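You operate a simulated robot arm through the tools that you are given. There is no shell and no other tool.

You are at the controls of a simulated robot arm. One attempt, no reset.

TASK
Make room on the top of the grey bench for the purple effect box (marked "+7"). At the end: the red effect box (marked "x3") from the top of the grey bench is on the top of the white bench; the purple effect box stands where the red effect box stood; the green effect box (marked "-2") from the top of the grey bench is on the top of the white bench; the red tag (marked "FAIL") from the top of the grey bench stands on top of the grey charger; whatever was shut is shut again. Leave all else as you found it, and nothing knocked over.

Only the result counts: the job must be done as asked and must still hold three seconds after the hand-in. Knocking over, shifting, dropping, spilling or breaking anything else fails it.

THE ROBOT
A 7-joint arm with a two-finger gripper, fixed in place. Base frame: the origin is at the foot of the arm, x ahead of it, y to its left, z up; the work surface is at about z = 850. Lengths are in mm, angles in rad, forces in N, time in s.
With the tool pointing down near the work surface it reaches from about 340 to 720 mm from the base axis. Its first joint turns from -1.152 to 1.152 rad. Payload 2.45 kg.
The tool frame sits at the grasp point between the pads (the TCP): z along the fingers, y along the line on which they close. The tips reach 26 mm beyond it. Largest opening 96 mm; the body of the gripper starts 69 mm behind the TCP.
Orientation is that of the tool frame in the base frame, as [roll, pitch, yaw] about the fixed x, y, z axes, in that order (R = Rz(yaw) Ry(pitch) Rx(roll)). With the fingers straight down and closing along the base's y, the tool's x points along the base's -x, its y along +y and its z along -z.

THE INTERFACE
- The arm moves only by the tool nudge_tool. Its argument "series" is a list of rows, each an object (a shift or turn left out is 0, a gripper value left out holds the last) with "linear": the shift along the base's x, y, z in mm, a list of three; "dr": the turn, a rotation vector about the base's x, y, z in rad, a list of three; "claw": the opening, from 0 (shut) to 1 (fully open). In form: [{"linear": [x, y, z], "dr": [ax, ay, az], "claw": claw}, ...]. A call has 1 to 20 rows; each row is the pose to reach, as a shift and turn from the pose commanded when the call began. Each row takes 0.2 s and may step no farther than 50 mm and 0.15 rad from the row before; otherwise, or with a gripper value out of range, the whole call is refused. A pose out of reach is approached as far as the arm can. The call stops where the force on the tool passes 40 N (or 10 N more than at its start, if that is more) or the arm is blocked; 0.2 s more then pass. Each finger halts on what it meets, pressing with about 28 N; the grip force reading is that of the motor and also rises with nothing between the fingers. The clock runs only during rows and for 0.2 s after the last one: add rows that repeat a pose to give the fingers time. It gives the time, the measured TCP pose, the force on the tool (base axes), the opening and the grip force at its end, in the units of the frame above (readings bear some noise), with the torque about the TCP (base axes, N m) and any sound that the robot's microphone picked up.
- Cameras (640 x 400 px; columns grow to the right, rows downward): "scene" is fixed at [149.3, -383.7, 1416]; the picture's right is [0.89, -0.45, 0.00], its down [-0.29, -0.58, -0.76] and it looks along [0.34, 0.68, -0.64] (base axes); focal length 324 px, centre (320, 200). "wrist" rides on the gripper at [82, 3, -98] in the tool frame; the picture's right is [-0.04, 1.00, 0.00], its down [-0.73, -0.03, -0.68] and it looks along [-0.68, -0.03, 0.73] (tool axes); focal length 256 px, centre (320, 200). There is no depth. A picture from a camera that has moved, and an enlarged one, comes with that camera's place and axes in the base frame and with its lens.
- grab_frame(camera): a new picture of that camera. No time passes.
- close_up(camera, box): a new picture of the part [left, top, right, bottom] of that camera's present view, enlarged. No time passes.
- hand_in(): hands the job in; it is judged then, once.

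Nothing tells you positions but the pictures and the camera data. Unless the task says otherwise, let go and move clear before handing in.

The tools are called after "Request:" as a command line: name --argument value ..., lists and objects as JSON in quotes. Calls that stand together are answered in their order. nudge_tool: Moves the arm, as the interface text tells. Its arguments: {"type":"object","properties":{"series":{"type":"array","items":{"type":"object","properties":{"linear":{"type":"array","items":{"type":"number"}},"dr":{"type":"array","items":{"type":"number"}},"claw":{"type":"number"}}}}},"required":["series"]} The other tools are called the same way: grab_frame (camera) takes a picture; close_up (camera, box) takes an enlarged picture of a part of a camera's view; hand_in () hands the job in.

At the start:

```text
t: 0.0
tool_pos: [353.9, 27.9, 1081.6]
tool_rot: [3.141, 0.0, -3.141]
ft_force: [-0.5, -1.1, -0.4]
ft_torque: [0.02, -0.02, -0.02]
gripper_width: 95.9
grip_force: 0.0
```

scene: 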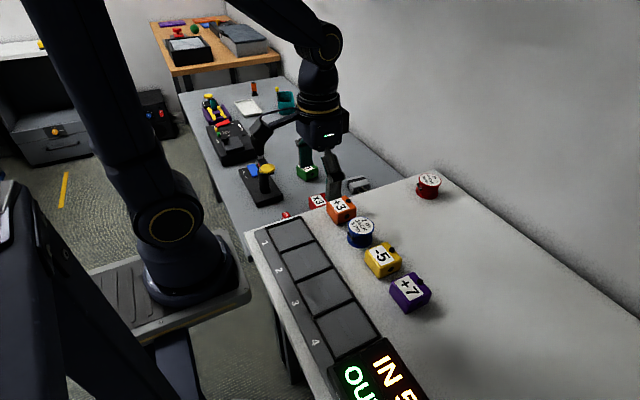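
wrist: 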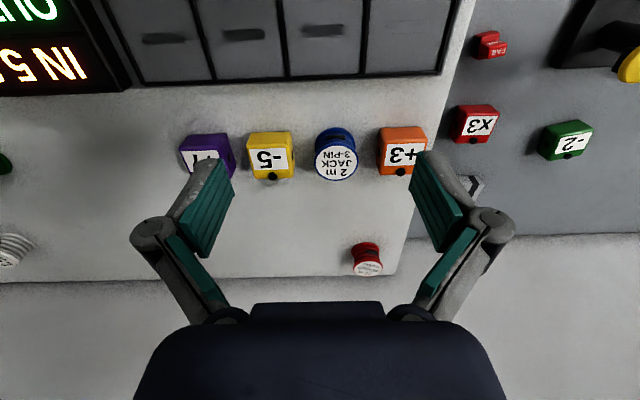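

I see a white bench near the camera with several boxes and a grey bench beyond it to the left holding the red x3, green -2 and the FAIL tag. I'll look closer at both before moving.

Request:
close_up --camera "scene" --box '[180, 70, 420, 230]'

Request:
close_up --camera "scene" --box '[240, 160, 480, 320]'

Request:
close_up --camera "wrist" --box '[400, 0, 640, 250]'

Request:
close_up --camera "wrist" --box '[150, 80, 470, 280]'

```text
2.50 times, centred on (300, 150) of scene
camera zoom: at [149.3, -383.7, 1416.0], right [0.89, -0.45, 0.0], down [-0.29, -0.58, -0.76], along [0.34, 0.68, -0.64], focal length 811 px, centre (370, 325)
```

zoom: 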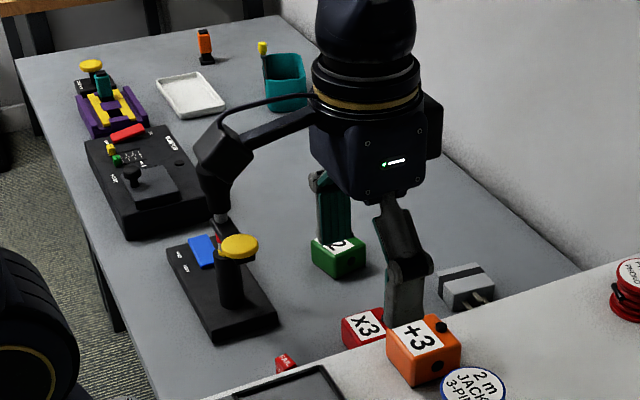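

```text
2.50 times, centred on (360, 240) of scene
camera zoom: at [149.3, -383.7, 1416.0], right [0.89, -0.45, 0.0], down [-0.29, -0.58, -0.76], along [0.34, 0.68, -0.64], focal length 811 px, centre (220, 100)
```

zoom: 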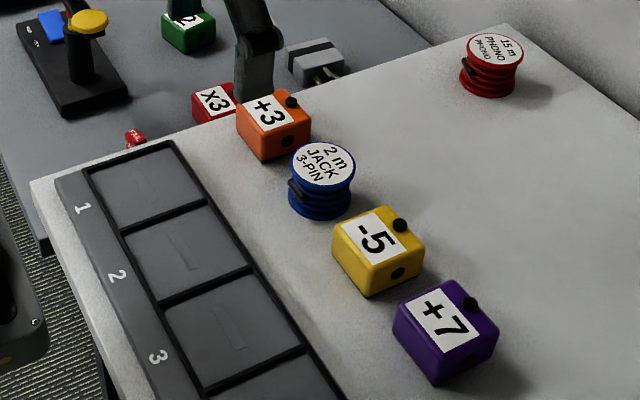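

```text
1.60 times, centred on (520, 125) of wrist
camera zoom: at [271.1, 30.6, 1181.1], right [0.04, 1.0, 0.0], down [0.73, -0.03, 0.68], along [0.68, -0.03, -0.73], focal length 410 px, centre (0, 320)
```

zoom: 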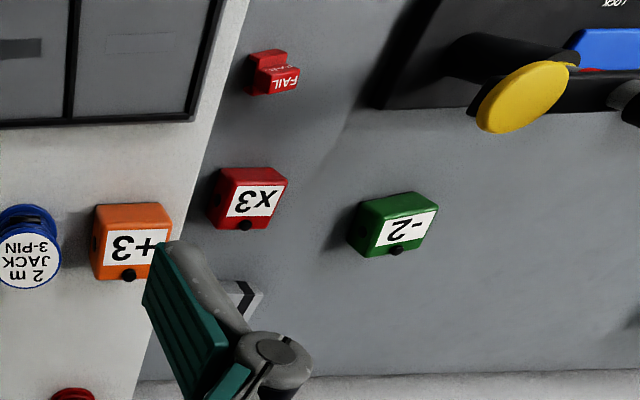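

```text
2.00 times, centred on (310, 180) of wrist
camera zoom: at [271.1, 30.6, 1181.1], right [0.04, 1.0, 0.0], down [0.73, -0.03, 0.68], along [0.68, -0.03, -0.73], focal length 512 px, centre (340, 240)
```

zoom: 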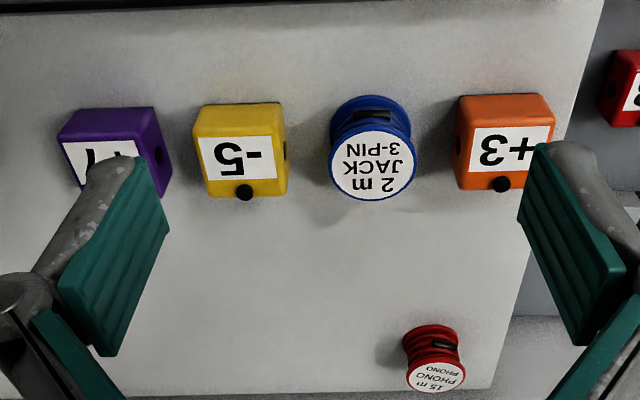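

The red, green and FAIL items appear to sit on a lower surface (tops near z≈808) at y≈250–425, with the white bench top near z=850. I'll move the arm over the grey bench at height to get clean views.

Request:
nudge_tool --series '[{"linear": [0, 45, 0]}, {"linear": [0, 90, 0]}, {"linear": [0, 135, 0]}, {"linear": [0, 180, 0]}, {"linear": [0, 225, 0]}, {"linear": [0, 225, 0]}]'

Request:
grab_frame --camera "wrist"

Request:
grab_frame --camera "scene"

```text
t: 1.4
tool_pos: [353.2, 253.2, 1082.8]
tool_rot: [-3.14, 0.0, -3.141]
ft_force: [-0.1, 0.8, -0.4]
ft_torque: [-0.02, 0.01, -0.04]
gripper_width: 95.9
grip_force: 0.1
```

```text
taken
camera wrist: at [272.0, 256.0, 1181.3], right [0.04, 1.0, 0.0], down [0.73, -0.03, 0.68], along [0.68, -0.03, -0.73], focal length 256 px, centre (320, 200)
```

wrist: 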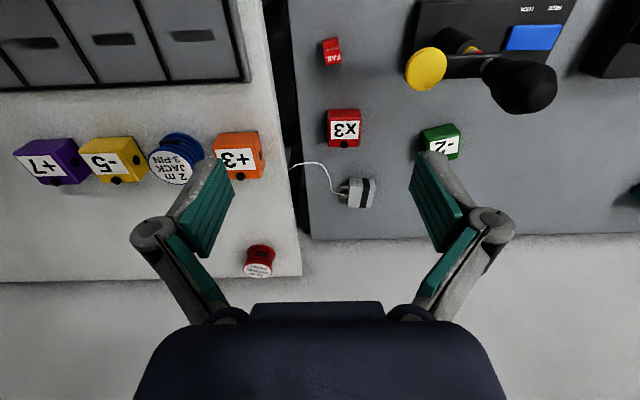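

```text
taken
```

scene: 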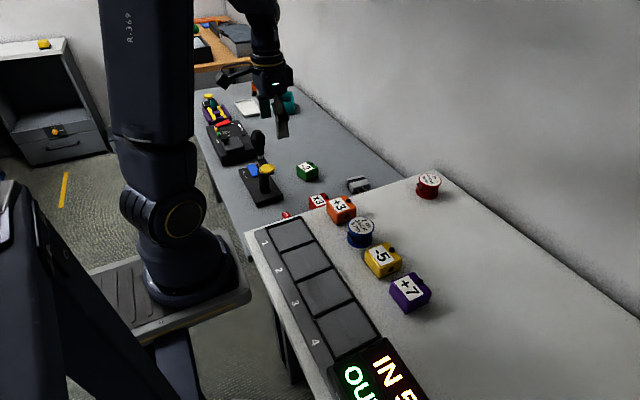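

The grey bench is separated from the white one by a gap; a grey charger with a white cord sits beyond the red box. Taking close-ups for shape and exact position.

Request:
close_up --camera "wrist" --box '[270, 20, 430, 120]'

Request:
close_up --camera "wrist" --box '[270, 100, 480, 240]'

Request:
close_up --camera "scene" --box '[220, 120, 400, 240]'

Request:
close_up --camera "wrist" --box '[0, 100, 300, 290]'

```text
4.00 times, centred on (350, 70) of wrist
camera zoom: at [272.0, 256.0, 1181.3], right [0.04, 1.0, 0.0], down [0.73, -0.03, 0.68], along [0.68, -0.03, -0.73], focal length 1024 px, centre (200, 720)
```

zoom: 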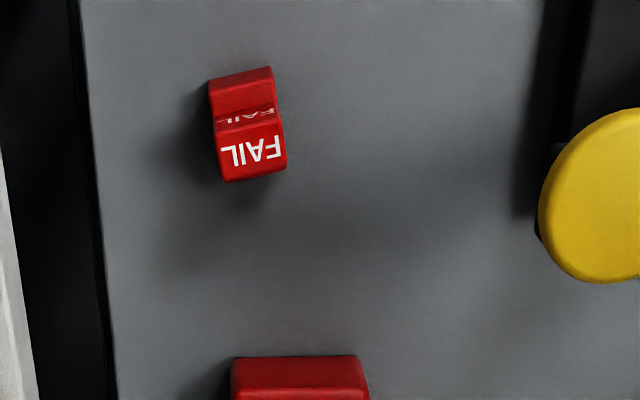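

```text
2.86 times, centred on (375, 170) of wrist
camera zoom: at [272.0, 256.0, 1181.3], right [0.04, 1.0, 0.0], down [0.73, -0.03, 0.68], along [0.68, -0.03, -0.73], focal length 731 px, centre (163, 286)
```

zoom: 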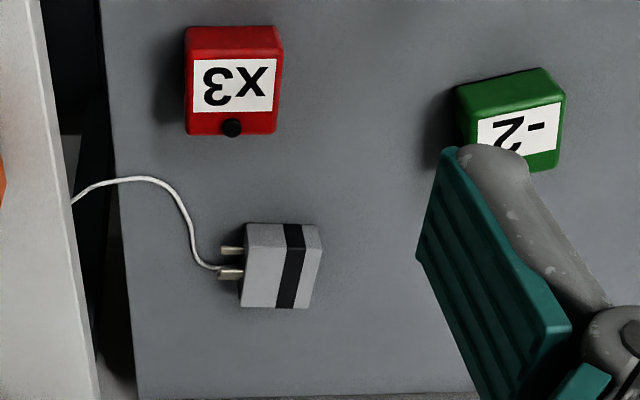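

```text
3.33 times, centred on (310, 180) of scene
camera zoom: at [149.3, -383.7, 1416.0], right [0.89, -0.45, 0.0], down [-0.29, -0.58, -0.76], along [0.34, 0.68, -0.64], focal length 1081 px, centre (353, 267)
```

zoom: 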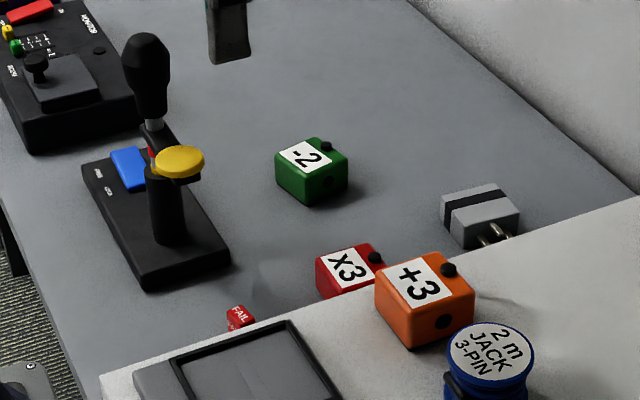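

```text
2.11 times, centred on (150, 195) of wrist
camera zoom: at [272.0, 256.0, 1181.3], right [0.04, 1.0, 0.0], down [0.73, -0.03, 0.68], along [0.68, -0.03, -0.73], focal length 539 px, centre (678, 210)
```

zoom: 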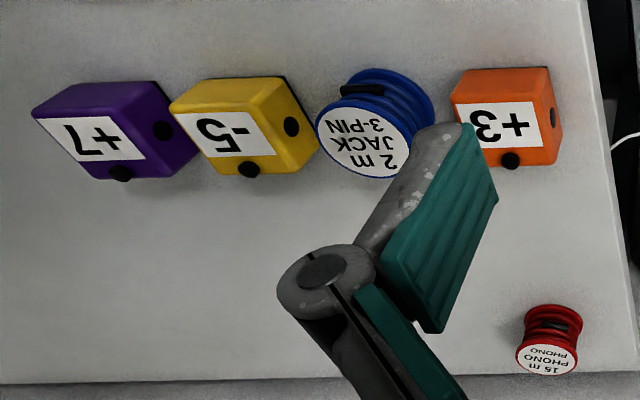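

I'll zoom tightly on each item for measurement.

Request:
close_up --camera "wrist" --box '[300, 95, 380, 145]'

Request:
close_up --camera "scene" --box '[290, 175, 370, 225]'

Request:
close_up --camera "scene" --box '[260, 195, 308, 225]'

Request:
close_up --camera "scene" --box '[330, 160, 410, 210]'

```text
8.00 times, centred on (340, 120) of wrist
camera zoom: at [272.0, 256.0, 1181.3], right [0.04, 1.0, 0.0], down [0.73, -0.03, 0.68], along [0.68, -0.03, -0.73], focal length 2048 px, centre (160, 840)
```

zoom: 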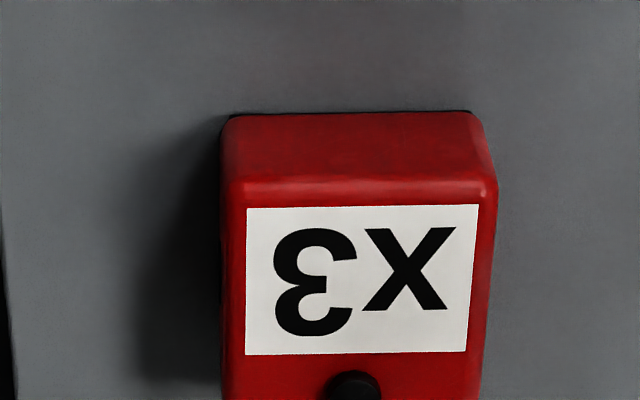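

```text
8.00 times, centred on (330, 200) of scene
camera zoom: at [149.3, -383.7, 1416.0], right [0.89, -0.45, 0.0], down [-0.29, -0.58, -0.76], along [0.34, 0.68, -0.64], focal length 2595 px, centre (240, 200)
```

zoom: 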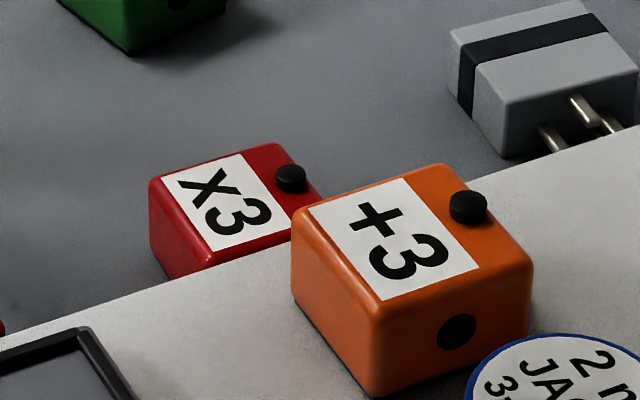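

```text
13.33 times, centred on (284, 210) of scene
camera zoom: at [149.3, -383.7, 1416.0], right [0.89, -0.45, 0.0], down [-0.29, -0.58, -0.76], along [0.34, 0.68, -0.64], focal length 4325 px, centre (800, 67)
```

zoom: 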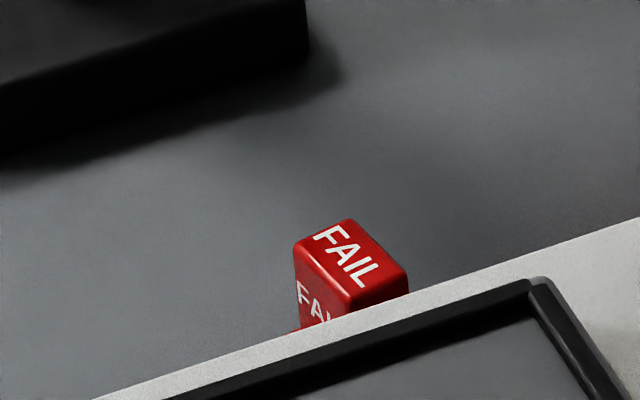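

```text
8.00 times, centred on (370, 185) of scene
camera zoom: at [149.3, -383.7, 1416.0], right [0.89, -0.45, 0.0], down [-0.29, -0.58, -0.76], along [0.34, 0.68, -0.64], focal length 2595 px, centre (-80, 320)
```

zoom: 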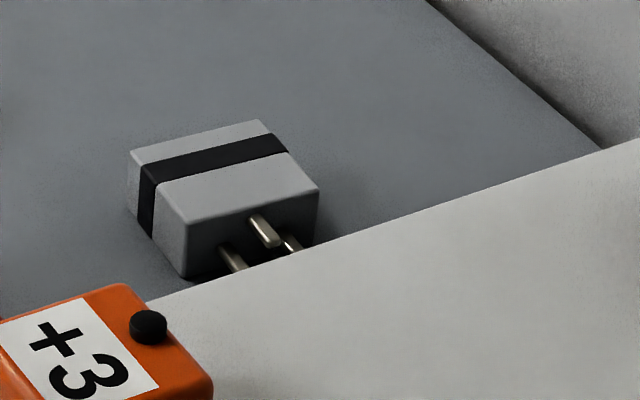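

The red box top is near (490, 291, 780), grey bench surface near z≈743. Next I lower toward the FAIL tag to see its form from closer, staying clear of the yellow-knob stick at about (354, 359, 900).

Request:
nudge_tool --series '[{"linear": [-12, 0, -40]}, {"linear": [-24, 0, -80]}, {"linear": [-36, 0, -120]}, {"linear": [-50, 0, -155]}, {"linear": [-50, 0, -155]}]'

Request:
grab_frame --camera "wrist"

Request:
grab_frame --camera "scene"

```text
t: 2.6
tool_pos: [302.7, 252.3, 925.9]
tool_rot: [3.141, 0.0, -3.141]
ft_force: [-1.2, 0.3, -0.9]
ft_torque: [-0.02, 0.04, -0.01]
gripper_width: 96.0
grip_force: 0.0
```

```text
taken
camera wrist: at [220.4, 255.5, 1025.3], right [0.04, 1.0, 0.0], down [0.73, -0.03, 0.68], along [0.68, -0.03, -0.73], focal length 256 px, centre (320, 200)
```

wrist: 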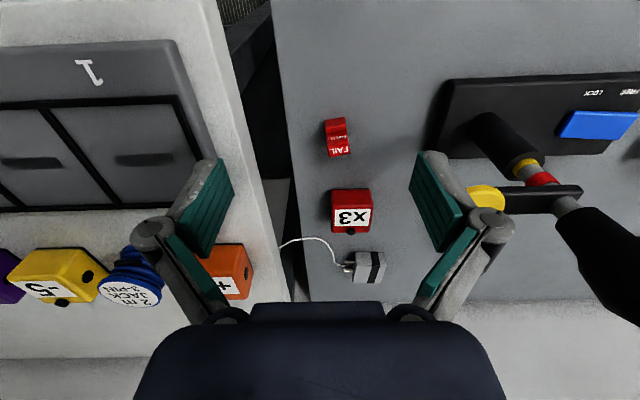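

```text
taken
```

scene: 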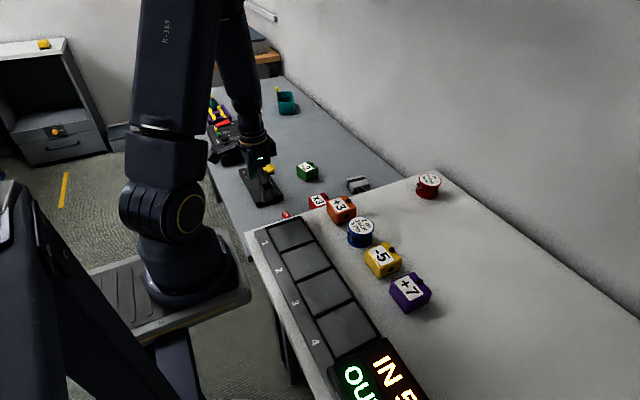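

Request:
close_up --camera "wrist" --box '[305, 105, 369, 145]'

Request:
close_up --camera "wrist" --box '[304, 110, 384, 160]'

Request:
close_up --camera "wrist" --box '[310, 180, 406, 240]'

Request:
close_up --camera "wrist" --box '[310, 235, 406, 295]'

```text
10.00 times, centred on (337, 125) of wrist
camera zoom: at [220.4, 255.5, 1025.3], right [0.04, 1.0, 0.0], down [0.73, -0.03, 0.68], along [0.68, -0.03, -0.73], focal length 2560 px, centre (150, 950)
```

zoom: 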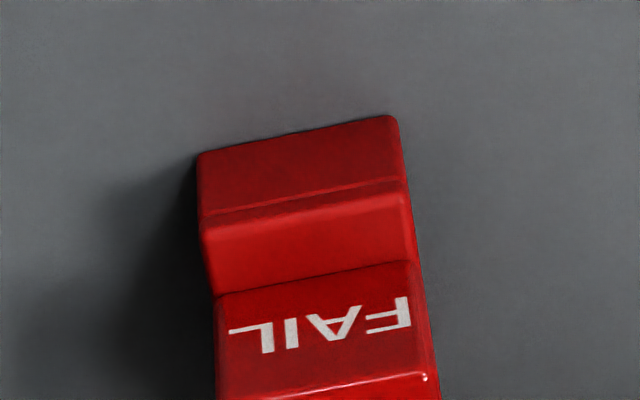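

```text
8.00 times, centred on (344, 135) of wrist
camera zoom: at [220.4, 255.5, 1025.3], right [0.04, 1.0, 0.0], down [0.73, -0.03, 0.68], along [0.68, -0.03, -0.73], focal length 2048 px, centre (128, 720)
```

zoom: 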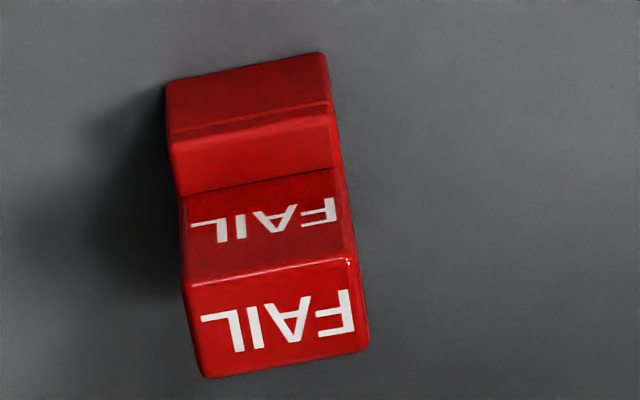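

```text
6.67 times, centred on (358, 210) of wrist
camera zoom: at [220.4, 255.5, 1025.3], right [0.04, 1.0, 0.0], down [0.73, -0.03, 0.68], along [0.68, -0.03, -0.73], focal length 1707 px, centre (67, 133)
```

zoom: 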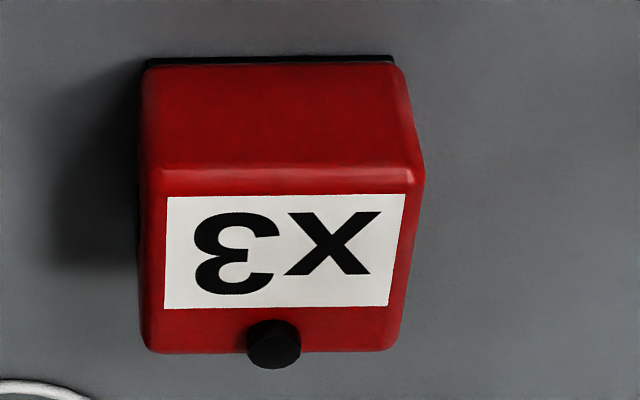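

```text
6.67 times, centred on (358, 265) of wrist
camera zoom: at [220.4, 255.5, 1025.3], right [0.04, 1.0, 0.0], down [0.73, -0.03, 0.68], along [0.68, -0.03, -0.73], focal length 1707 px, centre (67, -233)
```

zoom: 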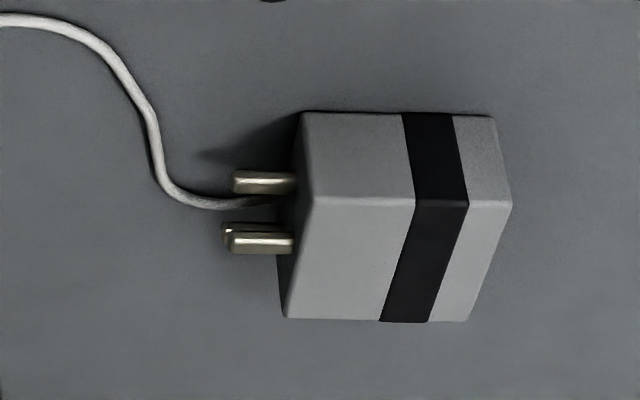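

The tag is an L-shaped block about 22×22×44 mm at (369, 270), the charger top is about z=771 spanning x 618–680, y 303–357. I'll go for the red box first: rise, move above it at (489.5, 289), and check alignment.

Request:
nudge_tool --series '[{"linear": [0, 0, 45], "claw": 0.8}, {"linear": [20, 0, 85], "claw": 0.8}, {"linear": [65, 10, 85], "claw": 0.8}, {"linear": [110, 20, 85], "claw": 0.8}, {"linear": [150, 30, 85], "claw": 0.8}, {"linear": [185.6, 36.1, 65], "claw": 0.8}, {"linear": [185.6, 36.1, 20], "claw": 0.8}, {"linear": [185.6, 36.1, -25], "claw": 0.8}, {"linear": [185.6, 36.1, -50], "claw": 0.8}, {"linear": [185.6, 36.1, -50], "claw": 0.8}]'

Request:
grab_frame --camera "wrist"

Request:
grab_frame --camera "scene"

```text
t: 4.8
tool_pos: [489.6, 288.4, 877.1]
tool_rot: [-3.141, -0.001, -3.14]
ft_force: [-0.1, 0.3, -0.5]
ft_torque: [0.03, 0.02, 0.0]
gripper_width: 76.8
grip_force: 0.0
```

```text
taken
camera wrist: at [407.0, 291.0, 976.3], right [0.04, 1.0, 0.0], down [0.73, -0.03, 0.68], along [0.68, -0.03, -0.73], focal length 256 px, centre (320, 200)
```

wrist: 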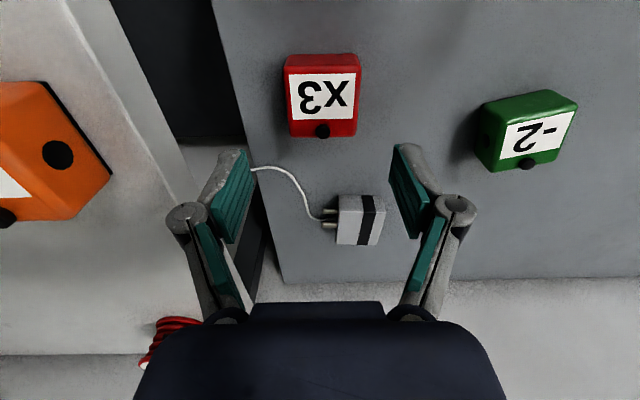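

```text
taken
```

scene: 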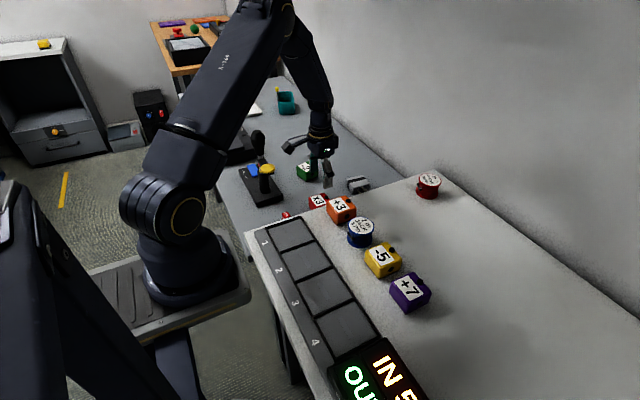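

From here the red, green and charger are all well in view; I'll zoom on each for a second measurement.

Request:
close_up --camera "wrist" --box '[264, 40, 384, 115]'

Request:
close_up --camera "wrist" --box '[264, 80, 392, 160]'

Request:
close_up --camera "wrist" --box '[464, 80, 592, 160]'

Request:
close_up --camera "wrist" --box '[300, 180, 396, 240]'

Request:
close_up --camera "wrist" --box '[464, 100, 592, 180]'

```text
5.33 times, centred on (324, 78) of wrist
camera zoom: at [407.0, 291.0, 976.3], right [0.04, 1.0, 0.0], down [0.73, -0.03, 0.68], along [0.68, -0.03, -0.73], focal length 1365 px, centre (299, 853)
```

zoom: 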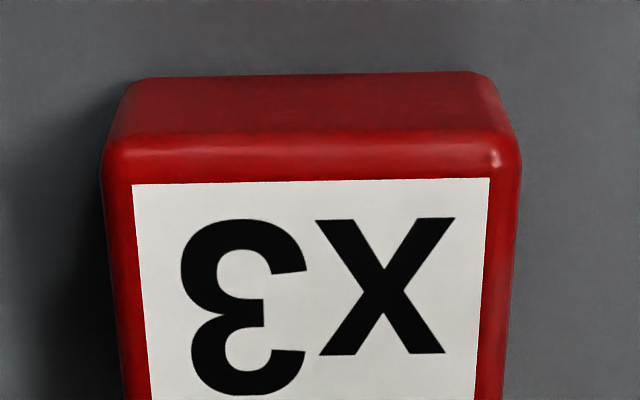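

```text
5.00 times, centred on (328, 120) of wrist
camera zoom: at [407.0, 291.0, 976.3], right [0.04, 1.0, 0.0], down [0.73, -0.03, 0.68], along [0.68, -0.03, -0.73], focal length 1280 px, centre (280, 600)
```

zoom: 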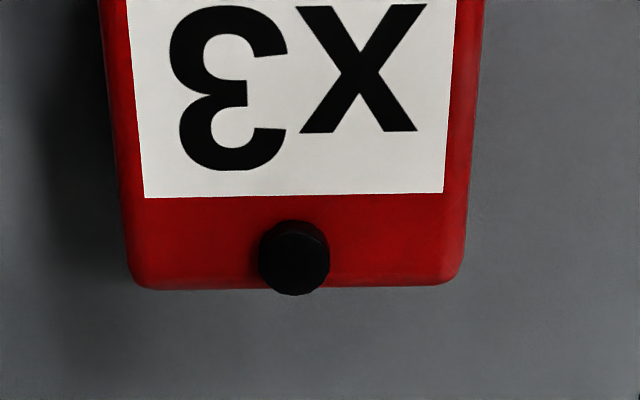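

```text
5.00 times, centred on (528, 120) of wrist
camera zoom: at [407.0, 291.0, 976.3], right [0.04, 1.0, 0.0], down [0.73, -0.03, 0.68], along [0.68, -0.03, -0.73], focal length 1280 px, centre (-720, 600)
```

zoom: 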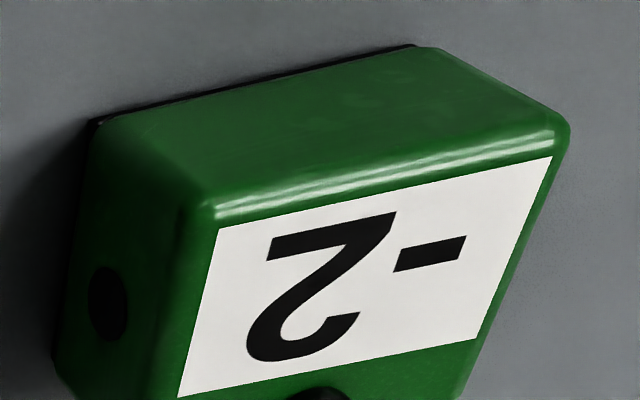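

```text
6.67 times, centred on (348, 210) of wrist
camera zoom: at [407.0, 291.0, 976.3], right [0.04, 1.0, 0.0], down [0.73, -0.03, 0.68], along [0.68, -0.03, -0.73], focal length 1707 px, centre (133, 133)
```

zoom: 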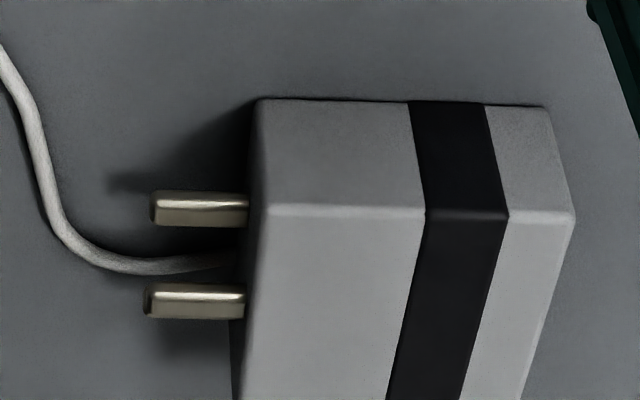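

```text
5.00 times, centred on (528, 140) of wrist
camera zoom: at [407.0, 291.0, 976.3], right [0.04, 1.0, 0.0], down [0.73, -0.03, 0.68], along [0.68, -0.03, -0.73], focal length 1280 px, centre (-720, 500)
```

zoom: 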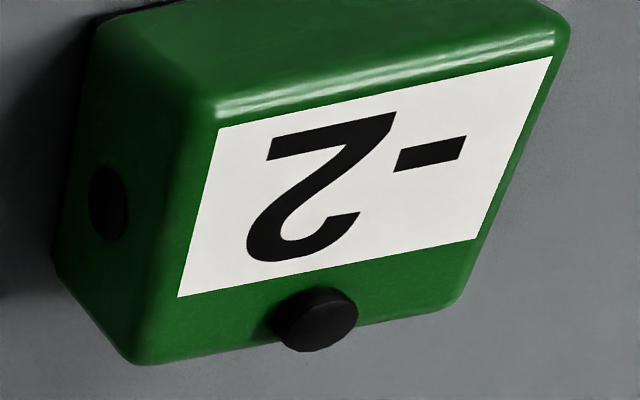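

The red box centre reads (489.6, 290), sides 54×55, essentially unrotated. Lowering straight down onto it and closing.

Request:
nudge_tool --series '[{"linear": [0, 1, -30]}, {"linear": [0, 1, -55]}, {"linear": [0, 1, -75]}, {"linear": [0, 1, -88]}, {"linear": [0, 1, -96]}, {"linear": [0, 1, -96]}]'

Request:
grab_frame --camera "wrist"

Request:
grab_frame --camera "scene"

```text
t: 6.2
tool_pos: [489.5, 289.9, 781.4]
tool_rot: [-3.14, 0.001, 3.141]
ft_force: [0.2, -0.5, 0.6]
ft_torque: [-0.04, 0.02, -0.03]
gripper_width: 76.7
grip_force: 0.1
```

```text
taken
camera wrist: at [406.8, 293.0, 879.8], right [0.04, 1.0, 0.0], down [0.73, -0.03, 0.68], along [0.68, -0.03, -0.73], focal length 256 px, centre (320, 200)
```

wrist: 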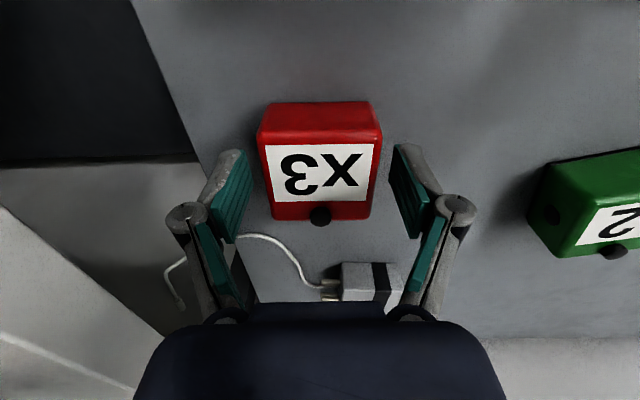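

```text
taken
```

scene: 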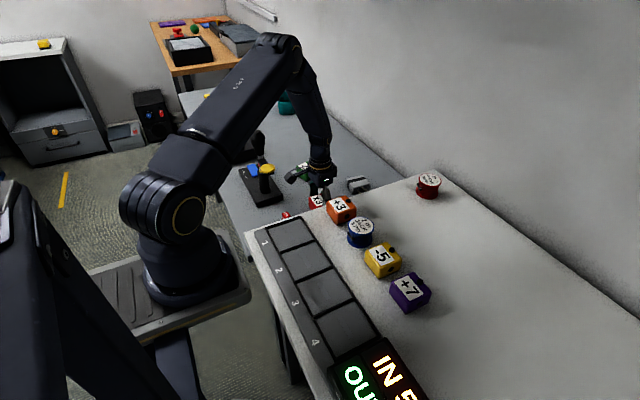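

The red box sits centred between the pads with space on both sides. Closing the gripper and lifting a little to check the hold.

Request:
nudge_tool --series '[{"claw": 0.4}, {"claw": 0.4}, {"claw": 0.4}, {"claw": 0.4}, {"claw": 0.4}]'

Request:
nudge_tool --series '[{"linear": [0, 0, 8]}, {"linear": [0, 0, 25]}, {"linear": [0, 0, 60]}, {"linear": [0, 0, 105]}, {"linear": [0, 0, 150]}, {"linear": [0, 0, 195]}, {"linear": [0, 0, 220]}, {"linear": [0, 0, 220]}]'

Request:
grab_frame --camera "wrist"

Request:
grab_frame --camera "scene"

```text
t: 7.4
tool_pos: [489.1, 290.4, 781.9]
tool_rot: [-3.142, 0.0, 3.141]
ft_force: [0.8, -0.6, 2.0]
ft_torque: [0.04, 0.0, -0.06]
gripper_width: 57.5
grip_force: 28.4
```

```text
t: 9.2
tool_pos: [487.9, 289.7, 1001.1]
tool_rot: [3.141, 0.001, -3.14]
ft_force: [-0.4, -0.2, -2.0]
ft_torque: [0.0, 0.01, -0.02]
gripper_width: 57.5
grip_force: 28.2
```

```text
taken
camera wrist: at [405.5, 292.7, 1100.7], right [0.04, 1.0, 0.0], down [0.73, -0.03, 0.68], along [0.68, -0.03, -0.73], focal length 256 px, centre (320, 200)
```

wrist: 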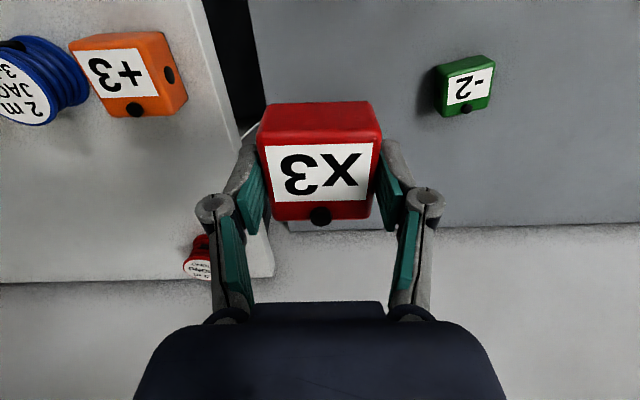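

```text
taken
```

scene: 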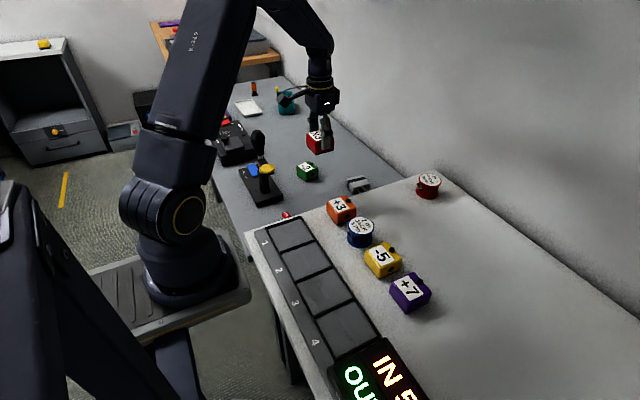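

Red box held (57.5 mm wide) and clear. Carrying it over to an empty place on the white bench around (590, 40).

Request:
nudge_tool --series '[{"linear": [18, -45, 0]}, {"linear": [36, -90, 0]}, {"linear": [54, -135, 0]}, {"linear": [72, -180, 0]}, {"linear": [90, -220, 0]}, {"linear": [100.5, -250, 0]}, {"linear": [100.5, -250, 0]}]'

Request:
grab_frame --camera "scene"

Request:
grab_frame --camera "wrist"

```text
t: 10.8
tool_pos: [591.0, 40.4, 1001.7]
tool_rot: [-3.141, -0.001, -3.141]
ft_force: [0.7, -0.5, -2.7]
ft_torque: [0.01, -0.03, -0.02]
gripper_width: 57.5
grip_force: 28.2
```

```text
taken
```

scene: 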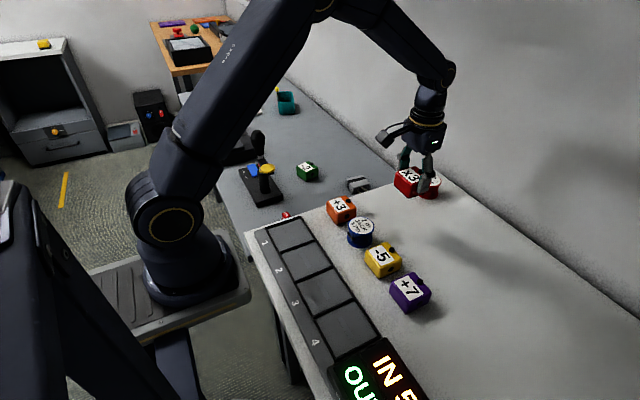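

```text
taken
camera wrist: at [508.3, 42.7, 1100.8], right [0.04, 1.0, 0.0], down [0.73, -0.03, 0.68], along [0.68, -0.03, -0.73], focal length 256 px, centre (320, 200)
```

wrist: 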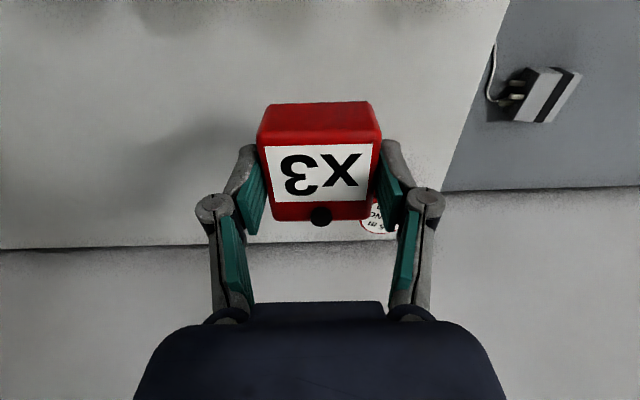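

The reel is at about (735, 111), so (590, 40) is clear all around. Lowering the red box to just above the white surface.

Request:
nudge_tool --series '[{"linear": [0, 0, -40]}, {"linear": [0, 0, -75]}, {"linear": [0, 0, -95]}, {"linear": [0, 0, -104]}, {"linear": [0, 0, -104]}]'

Request:
grab_frame --camera "scene"

Request:
nudge_tool --series '[{"linear": [0, 0, -2]}, {"linear": [0, 0, -4]}, {"linear": [0, 0, -4]}]'

```text
t: 12.0
tool_pos: [589.8, 40.2, 897.1]
tool_rot: [3.141, -0.001, -3.141]
ft_force: [0.3, 0.5, -1.7]
ft_torque: [-0.03, -0.02, -0.03]
gripper_width: 57.8
grip_force: 28.2
```

```text
taken
```

scene: 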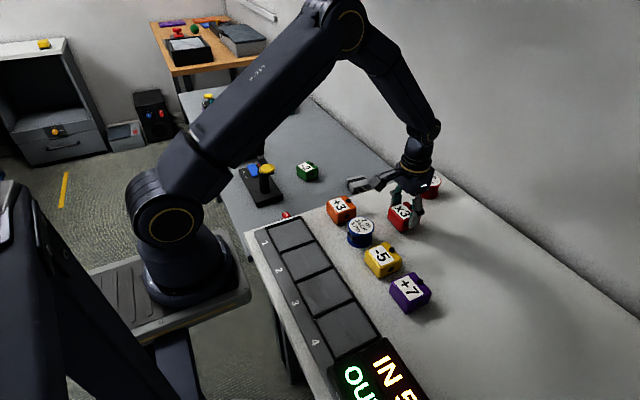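

```text
t: 12.8
tool_pos: [590.7, 40.5, 893.9]
tool_rot: [-3.141, 0.0, 3.141]
ft_force: [0.0, 0.5, -2.3]
ft_torque: [-0.01, 0.04, -0.01]
gripper_width: 57.5
grip_force: 27.7
```

No contact yet; continuing down in small steps.

Request:
nudge_tool --series '[{"linear": [0, 0, -1]}, {"linear": [0, 0, -2]}, {"linear": [0, 0, -2]}]'

Request:
close_up --camera "scene" --box '[360, 180, 440, 230]'

```text
t: 13.6
tool_pos: [589.2, 40.5, 891.1]
tool_rot: [-3.141, 0.0, 3.141]
ft_force: [-1.1, 0.0, 2.2]
ft_torque: [0.07, -0.03, -0.01]
gripper_width: 57.4
grip_force: 27.9
```

```text
8.00 times, centred on (400, 205) of scene
camera zoom: at [149.3, -383.7, 1416.0], right [0.89, -0.45, 0.0], down [-0.29, -0.58, -0.76], along [0.34, 0.68, -0.64], focal length 2595 px, centre (-320, 160)
```

zoom: 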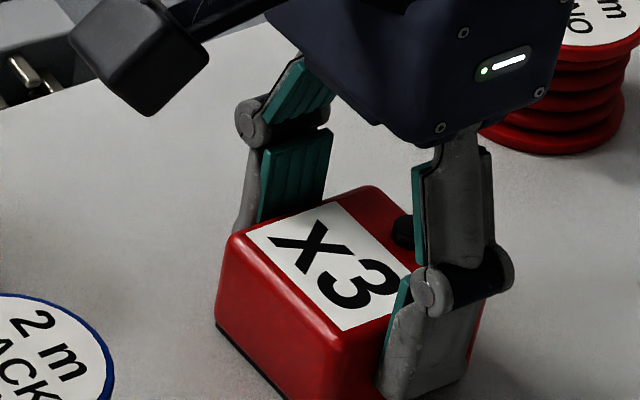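

Contact (force flipped from −2.3 to +2.2 N). Releasing gently and rising.

Request:
nudge_tool --series '[{"linear": [0, 0, -0.5]}, {"linear": [0, 0, -0.5], "claw": 0.75}, {"linear": [0, 0, -0.5], "claw": 0.75}, {"linear": [0, 0, -0.5], "claw": 0.75}, {"linear": [0, 0, 15], "claw": 0.75}, {"linear": [0, 0, 50], "claw": 0.75}, {"linear": [0, 0, 90], "claw": 0.75}, {"linear": [0, 0, 120], "claw": 0.75}, {"linear": [0, 0, 120], "claw": 0.75}]'

Request:
grab_frame --camera "wrist"

Request:
grab_frame --camera "scene"

```text
t: 15.6
tool_pos: [589.9, 39.3, 1012.2]
tool_rot: [3.14, 0.0, -3.14]
ft_force: [-0.2, -0.4, 0.7]
ft_torque: [0.01, 0.04, 0.01]
gripper_width: 71.9
grip_force: 0.1
```

```text
taken
camera wrist: at [506.9, 43.0, 1111.0], right [0.04, 1.0, 0.0], down [0.73, -0.03, 0.68], along [0.68, -0.03, -0.73], focal length 256 px, centre (320, 200)
```

wrist: 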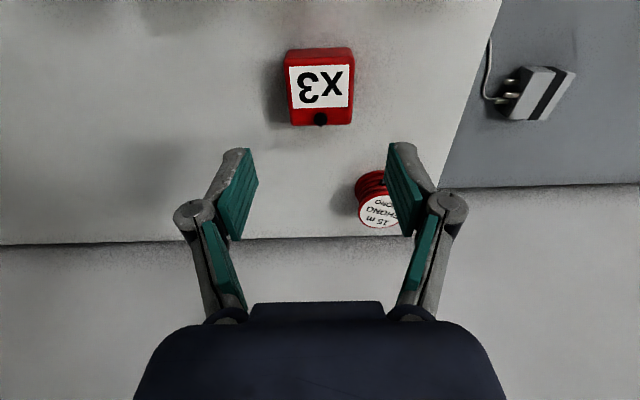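

```text
taken
```

scene: 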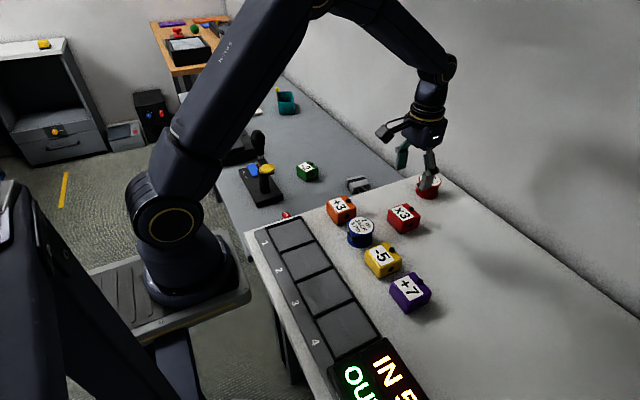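

Red stands upright on the white bench. Next: go above the purple box to measure it and its gap to the yellow box.

Request:
nudge_tool --series '[{"linear": [-26, -36, 0]}, {"linear": [-52, -72, 0]}, {"linear": [-78, -108, 0]}, {"linear": [-104, -144, 0]}, {"linear": [-130, -175, 0]}, {"linear": [-130, -175, -30]}, {"linear": [-130, -175, -30]}]'

Request:
grab_frame --camera "wrist"

Request:
grab_frame --camera "scene"

```text
t: 17.2
tool_pos: [460.6, -135.4, 981.2]
tool_rot: [3.141, 0.001, -3.141]
ft_force: [-0.6, -0.1, 0.2]
ft_torque: [0.07, -0.03, -0.02]
gripper_width: 72.0
grip_force: 0.0
```

```text
taken
camera wrist: at [378.0, -132.1, 1080.3], right [0.04, 1.0, 0.0], down [0.73, -0.03, 0.68], along [0.68, -0.03, -0.73], focal length 256 px, centre (320, 200)
```

wrist: 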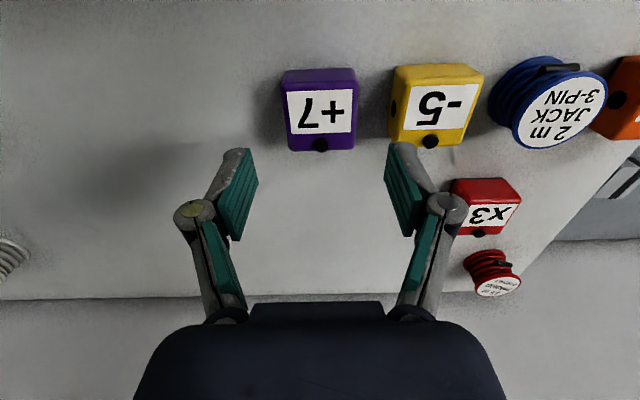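

```text
taken
```

scene: 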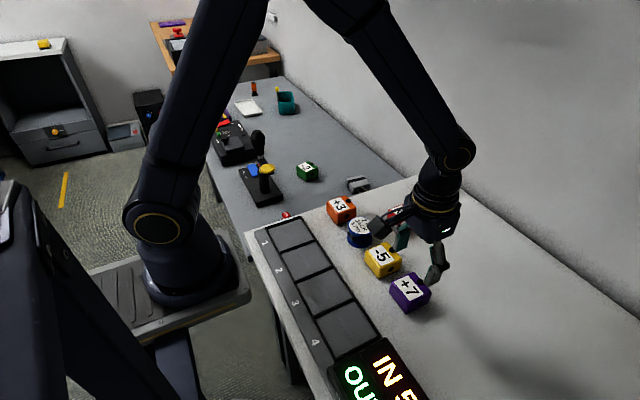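

Request:
close_up --camera "wrist" --box '[264, 50, 392, 130]'

Request:
close_up --camera "wrist" --box '[264, 100, 392, 180]'

Request:
close_up --camera "wrist" --box '[340, 55, 500, 155]'

```text
5.00 times, centred on (328, 90) of wrist
camera zoom: at [378.0, -132.1, 1080.3], right [0.04, 1.0, 0.0], down [0.73, -0.03, 0.68], along [0.68, -0.03, -0.73], focal length 1280 px, centre (280, 750)
```

zoom: 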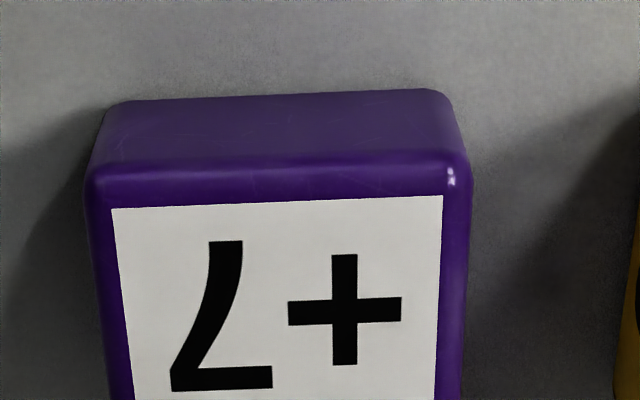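

```text
5.00 times, centred on (328, 140) of wrist
camera zoom: at [378.0, -132.1, 1080.3], right [0.04, 1.0, 0.0], down [0.73, -0.03, 0.68], along [0.68, -0.03, -0.73], focal length 1280 px, centre (280, 500)
```

zoom: 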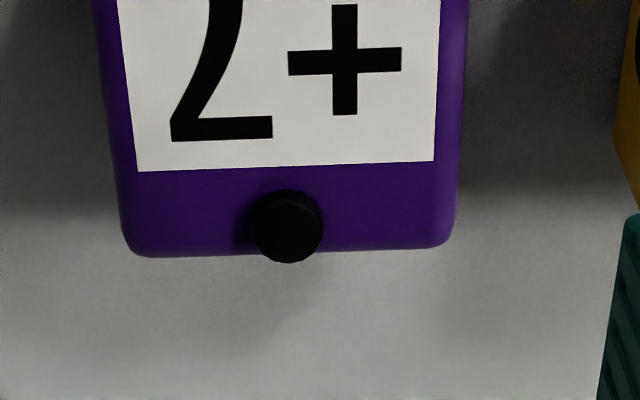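

```text
4.00 times, centred on (420, 105) of wrist
camera zoom: at [378.0, -132.1, 1080.3], right [0.04, 1.0, 0.0], down [0.73, -0.03, 0.68], along [0.68, -0.03, -0.73], focal length 1024 px, centre (-80, 580)
```

zoom: 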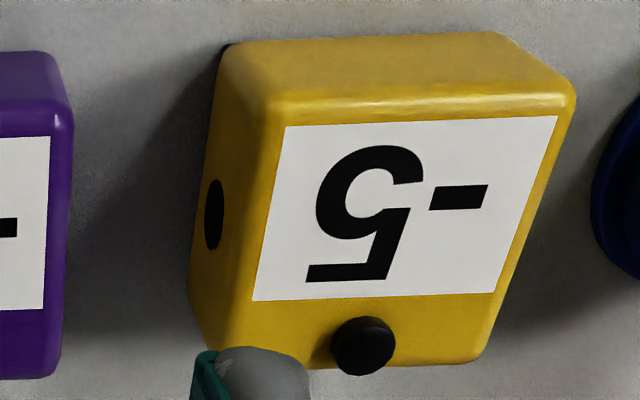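

Purple's centre is about (470, −135) and there is a 35 mm gap to the yellow box, enough for a finger at moderate opening. Lowering with opening ~70 mm.

Request:
nudge_tool --series '[{"linear": [10.2, -0.4, -20], "claw": 0.74}, {"linear": [10.2, -0.4, -40], "claw": 0.74}, {"linear": [10.2, -0.4, -55], "claw": 0.74}, {"linear": [10.2, -0.4, -60], "claw": 0.74}, {"linear": [10.2, -0.4, -60], "claw": 0.74}]'

Request:
grab_frame --camera "wrist"

Request:
close_up --camera "scene" --box '[350, 200, 478, 320]'

```text
t: 18.4
tool_pos: [469.9, -136.0, 921.4]
tool_rot: [-3.141, -0.001, -3.14]
ft_force: [-0.2, 0.0, 0.5]
ft_torque: [0.02, 0.04, 0.0]
gripper_width: 71.2
grip_force: 0.1
```

```text
taken
camera wrist: at [387.4, -132.8, 1020.1], right [0.04, 1.0, 0.0], down [0.73, -0.03, 0.68], along [0.68, -0.03, -0.73], focal length 256 px, centre (320, 200)
```

wrist: 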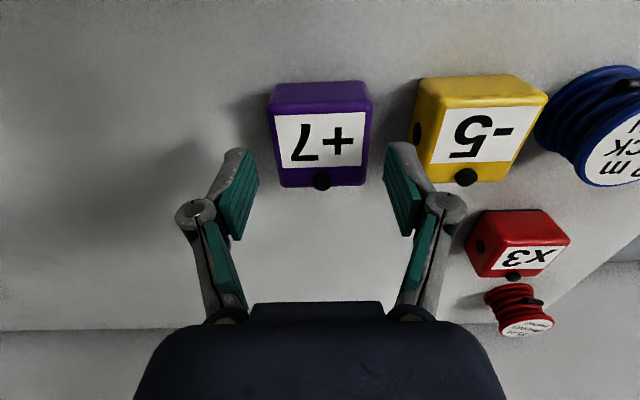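

```text
3.33 times, centred on (414, 260) of scene
camera zoom: at [149.3, -383.7, 1416.0], right [0.89, -0.45, 0.0], down [-0.29, -0.58, -0.76], along [0.34, 0.68, -0.64], focal length 1081 px, centre (7, 0)
```

zoom: 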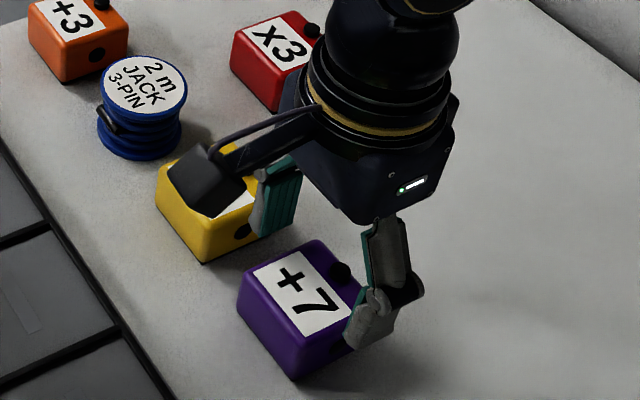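

Well centred. Going down the remaining 30 mm, then close.

Request:
nudge_tool --series '[{"linear": [0, 0, -10]}, {"linear": [0, 0, -20]}, {"linear": [0, 0, -26]}, {"linear": [0, 0, -30]}, {"linear": [0, 0, -30]}]'

Request:
grab_frame --camera "wrist"

```text
t: 19.6
tool_pos: [469.4, -135.7, 892.5]
tool_rot: [3.14, 0.001, -3.14]
ft_force: [0.6, 0.1, 1.0]
ft_torque: [0.0, 0.02, 0.01]
gripper_width: 71.3
grip_force: 0.1
```

```text
taken
camera wrist: at [387.3, -133.0, 989.9], right [0.04, 1.0, 0.0], down [0.73, -0.03, 0.68], along [0.68, -0.03, -0.73], focal length 256 px, centre (320, 200)
```

wrist: 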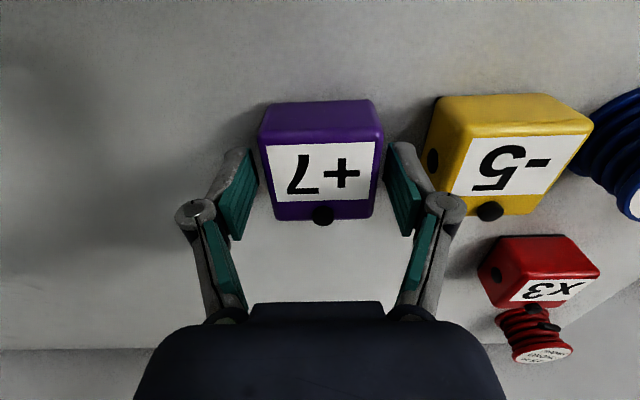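

The purple box appears in practically the same position in the gripper as the red did. Closing and lifting.

Request:
nudge_tool --series '[{"claw": 0.4}, {"claw": 0.4}, {"claw": 0.4}, {"claw": 0.4}]'

Request:
nudge_tool --series '[{"linear": [0, 0, 8]}, {"linear": [0, 0, 25]}, {"linear": [0, 0, 60]}, {"linear": [0, 0, 100]}, {"linear": [0, 0, 120]}, {"linear": [0, 0, 120]}]'

Request:
grab_frame --camera "wrist"

Request:
grab_frame --camera "scene"

```text
t: 20.6
tool_pos: [469.8, -135.4, 892.5]
tool_rot: [3.141, -0.001, 3.14]
ft_force: [0.1, 0.7, 1.2]
ft_torque: [0.0, 0.01, 0.01]
gripper_width: 57.6
grip_force: 27.2
```

```text
t: 22.0
tool_pos: [469.8, -136.1, 1011.7]
tool_rot: [3.141, 0.0, -3.14]
ft_force: [0.7, 0.7, -1.8]
ft_torque: [-0.03, -0.01, 0.0]
gripper_width: 57.3
grip_force: 28.2
```

```text
taken
camera wrist: at [387.2, -133.0, 1110.9], right [0.04, 1.0, 0.0], down [0.73, -0.03, 0.68], along [0.68, -0.03, -0.73], focal length 256 px, centre (320, 200)
```

wrist: 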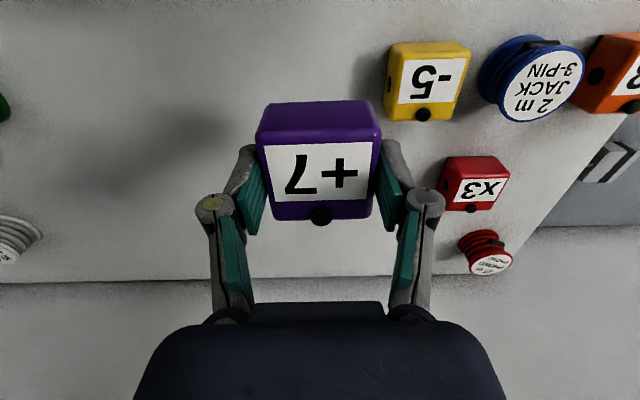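

```text
taken
```

scene: 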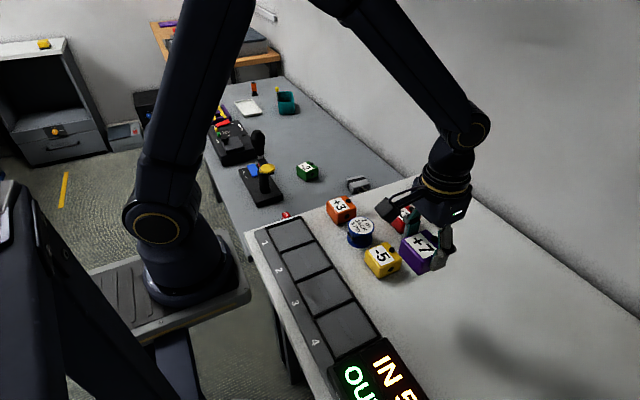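

Purple held securely. Carrying it over at height to above the red box's former place (489.5, 290).

Request:
nudge_tool --series '[{"linear": [2, 45, 0]}, {"linear": [4, 90, 0]}, {"linear": [6, 135, 0]}, {"linear": [8, 180, 0]}, {"linear": [10, 225, 0]}, {"linear": [12, 270, 0]}, {"linear": [14, 315, 0]}, {"linear": [16, 360, 0]}, {"linear": [18, 400, 0]}, {"linear": [19.3, 425.4, 0]}, {"linear": [19.3, 425.4, 0]}, {"linear": [19.3, 425.4, -45]}, {"linear": [19.3, 425.4, -90]}, {"linear": [19.3, 425.4, -135]}, {"linear": [19.3, 425.4, -135]}]'

Request:
grab_frame --camera "wrist"

Request:
grab_frame --camera "scene"

```text
t: 25.2
tool_pos: [488.6, 289.9, 875.9]
tool_rot: [3.141, 0.001, -3.139]
ft_force: [-0.5, 0.9, -1.4]
ft_torque: [-0.02, 0.01, 0.0]
gripper_width: 57.4
grip_force: 27.5
```

```text
taken
camera wrist: at [406.5, 293.1, 974.7], right [0.04, 1.0, 0.0], down [0.73, -0.03, 0.68], along [0.68, -0.03, -0.73], focal length 256 px, centre (320, 200)
```

wrist: 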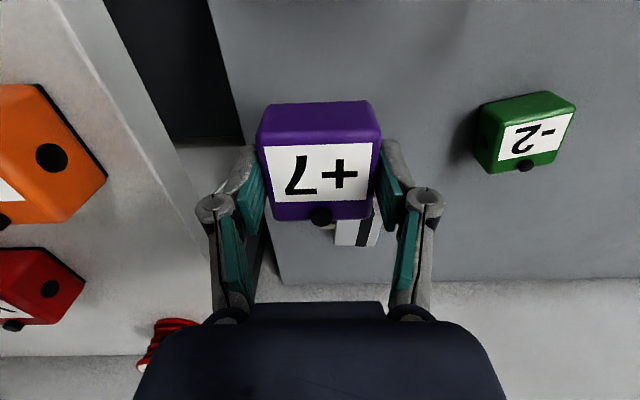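

```text
taken
```

scene: 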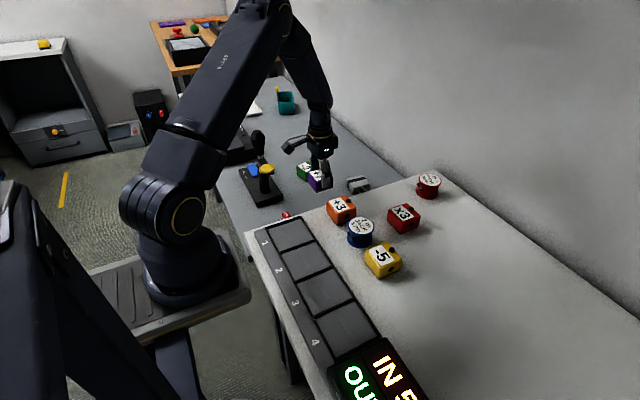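

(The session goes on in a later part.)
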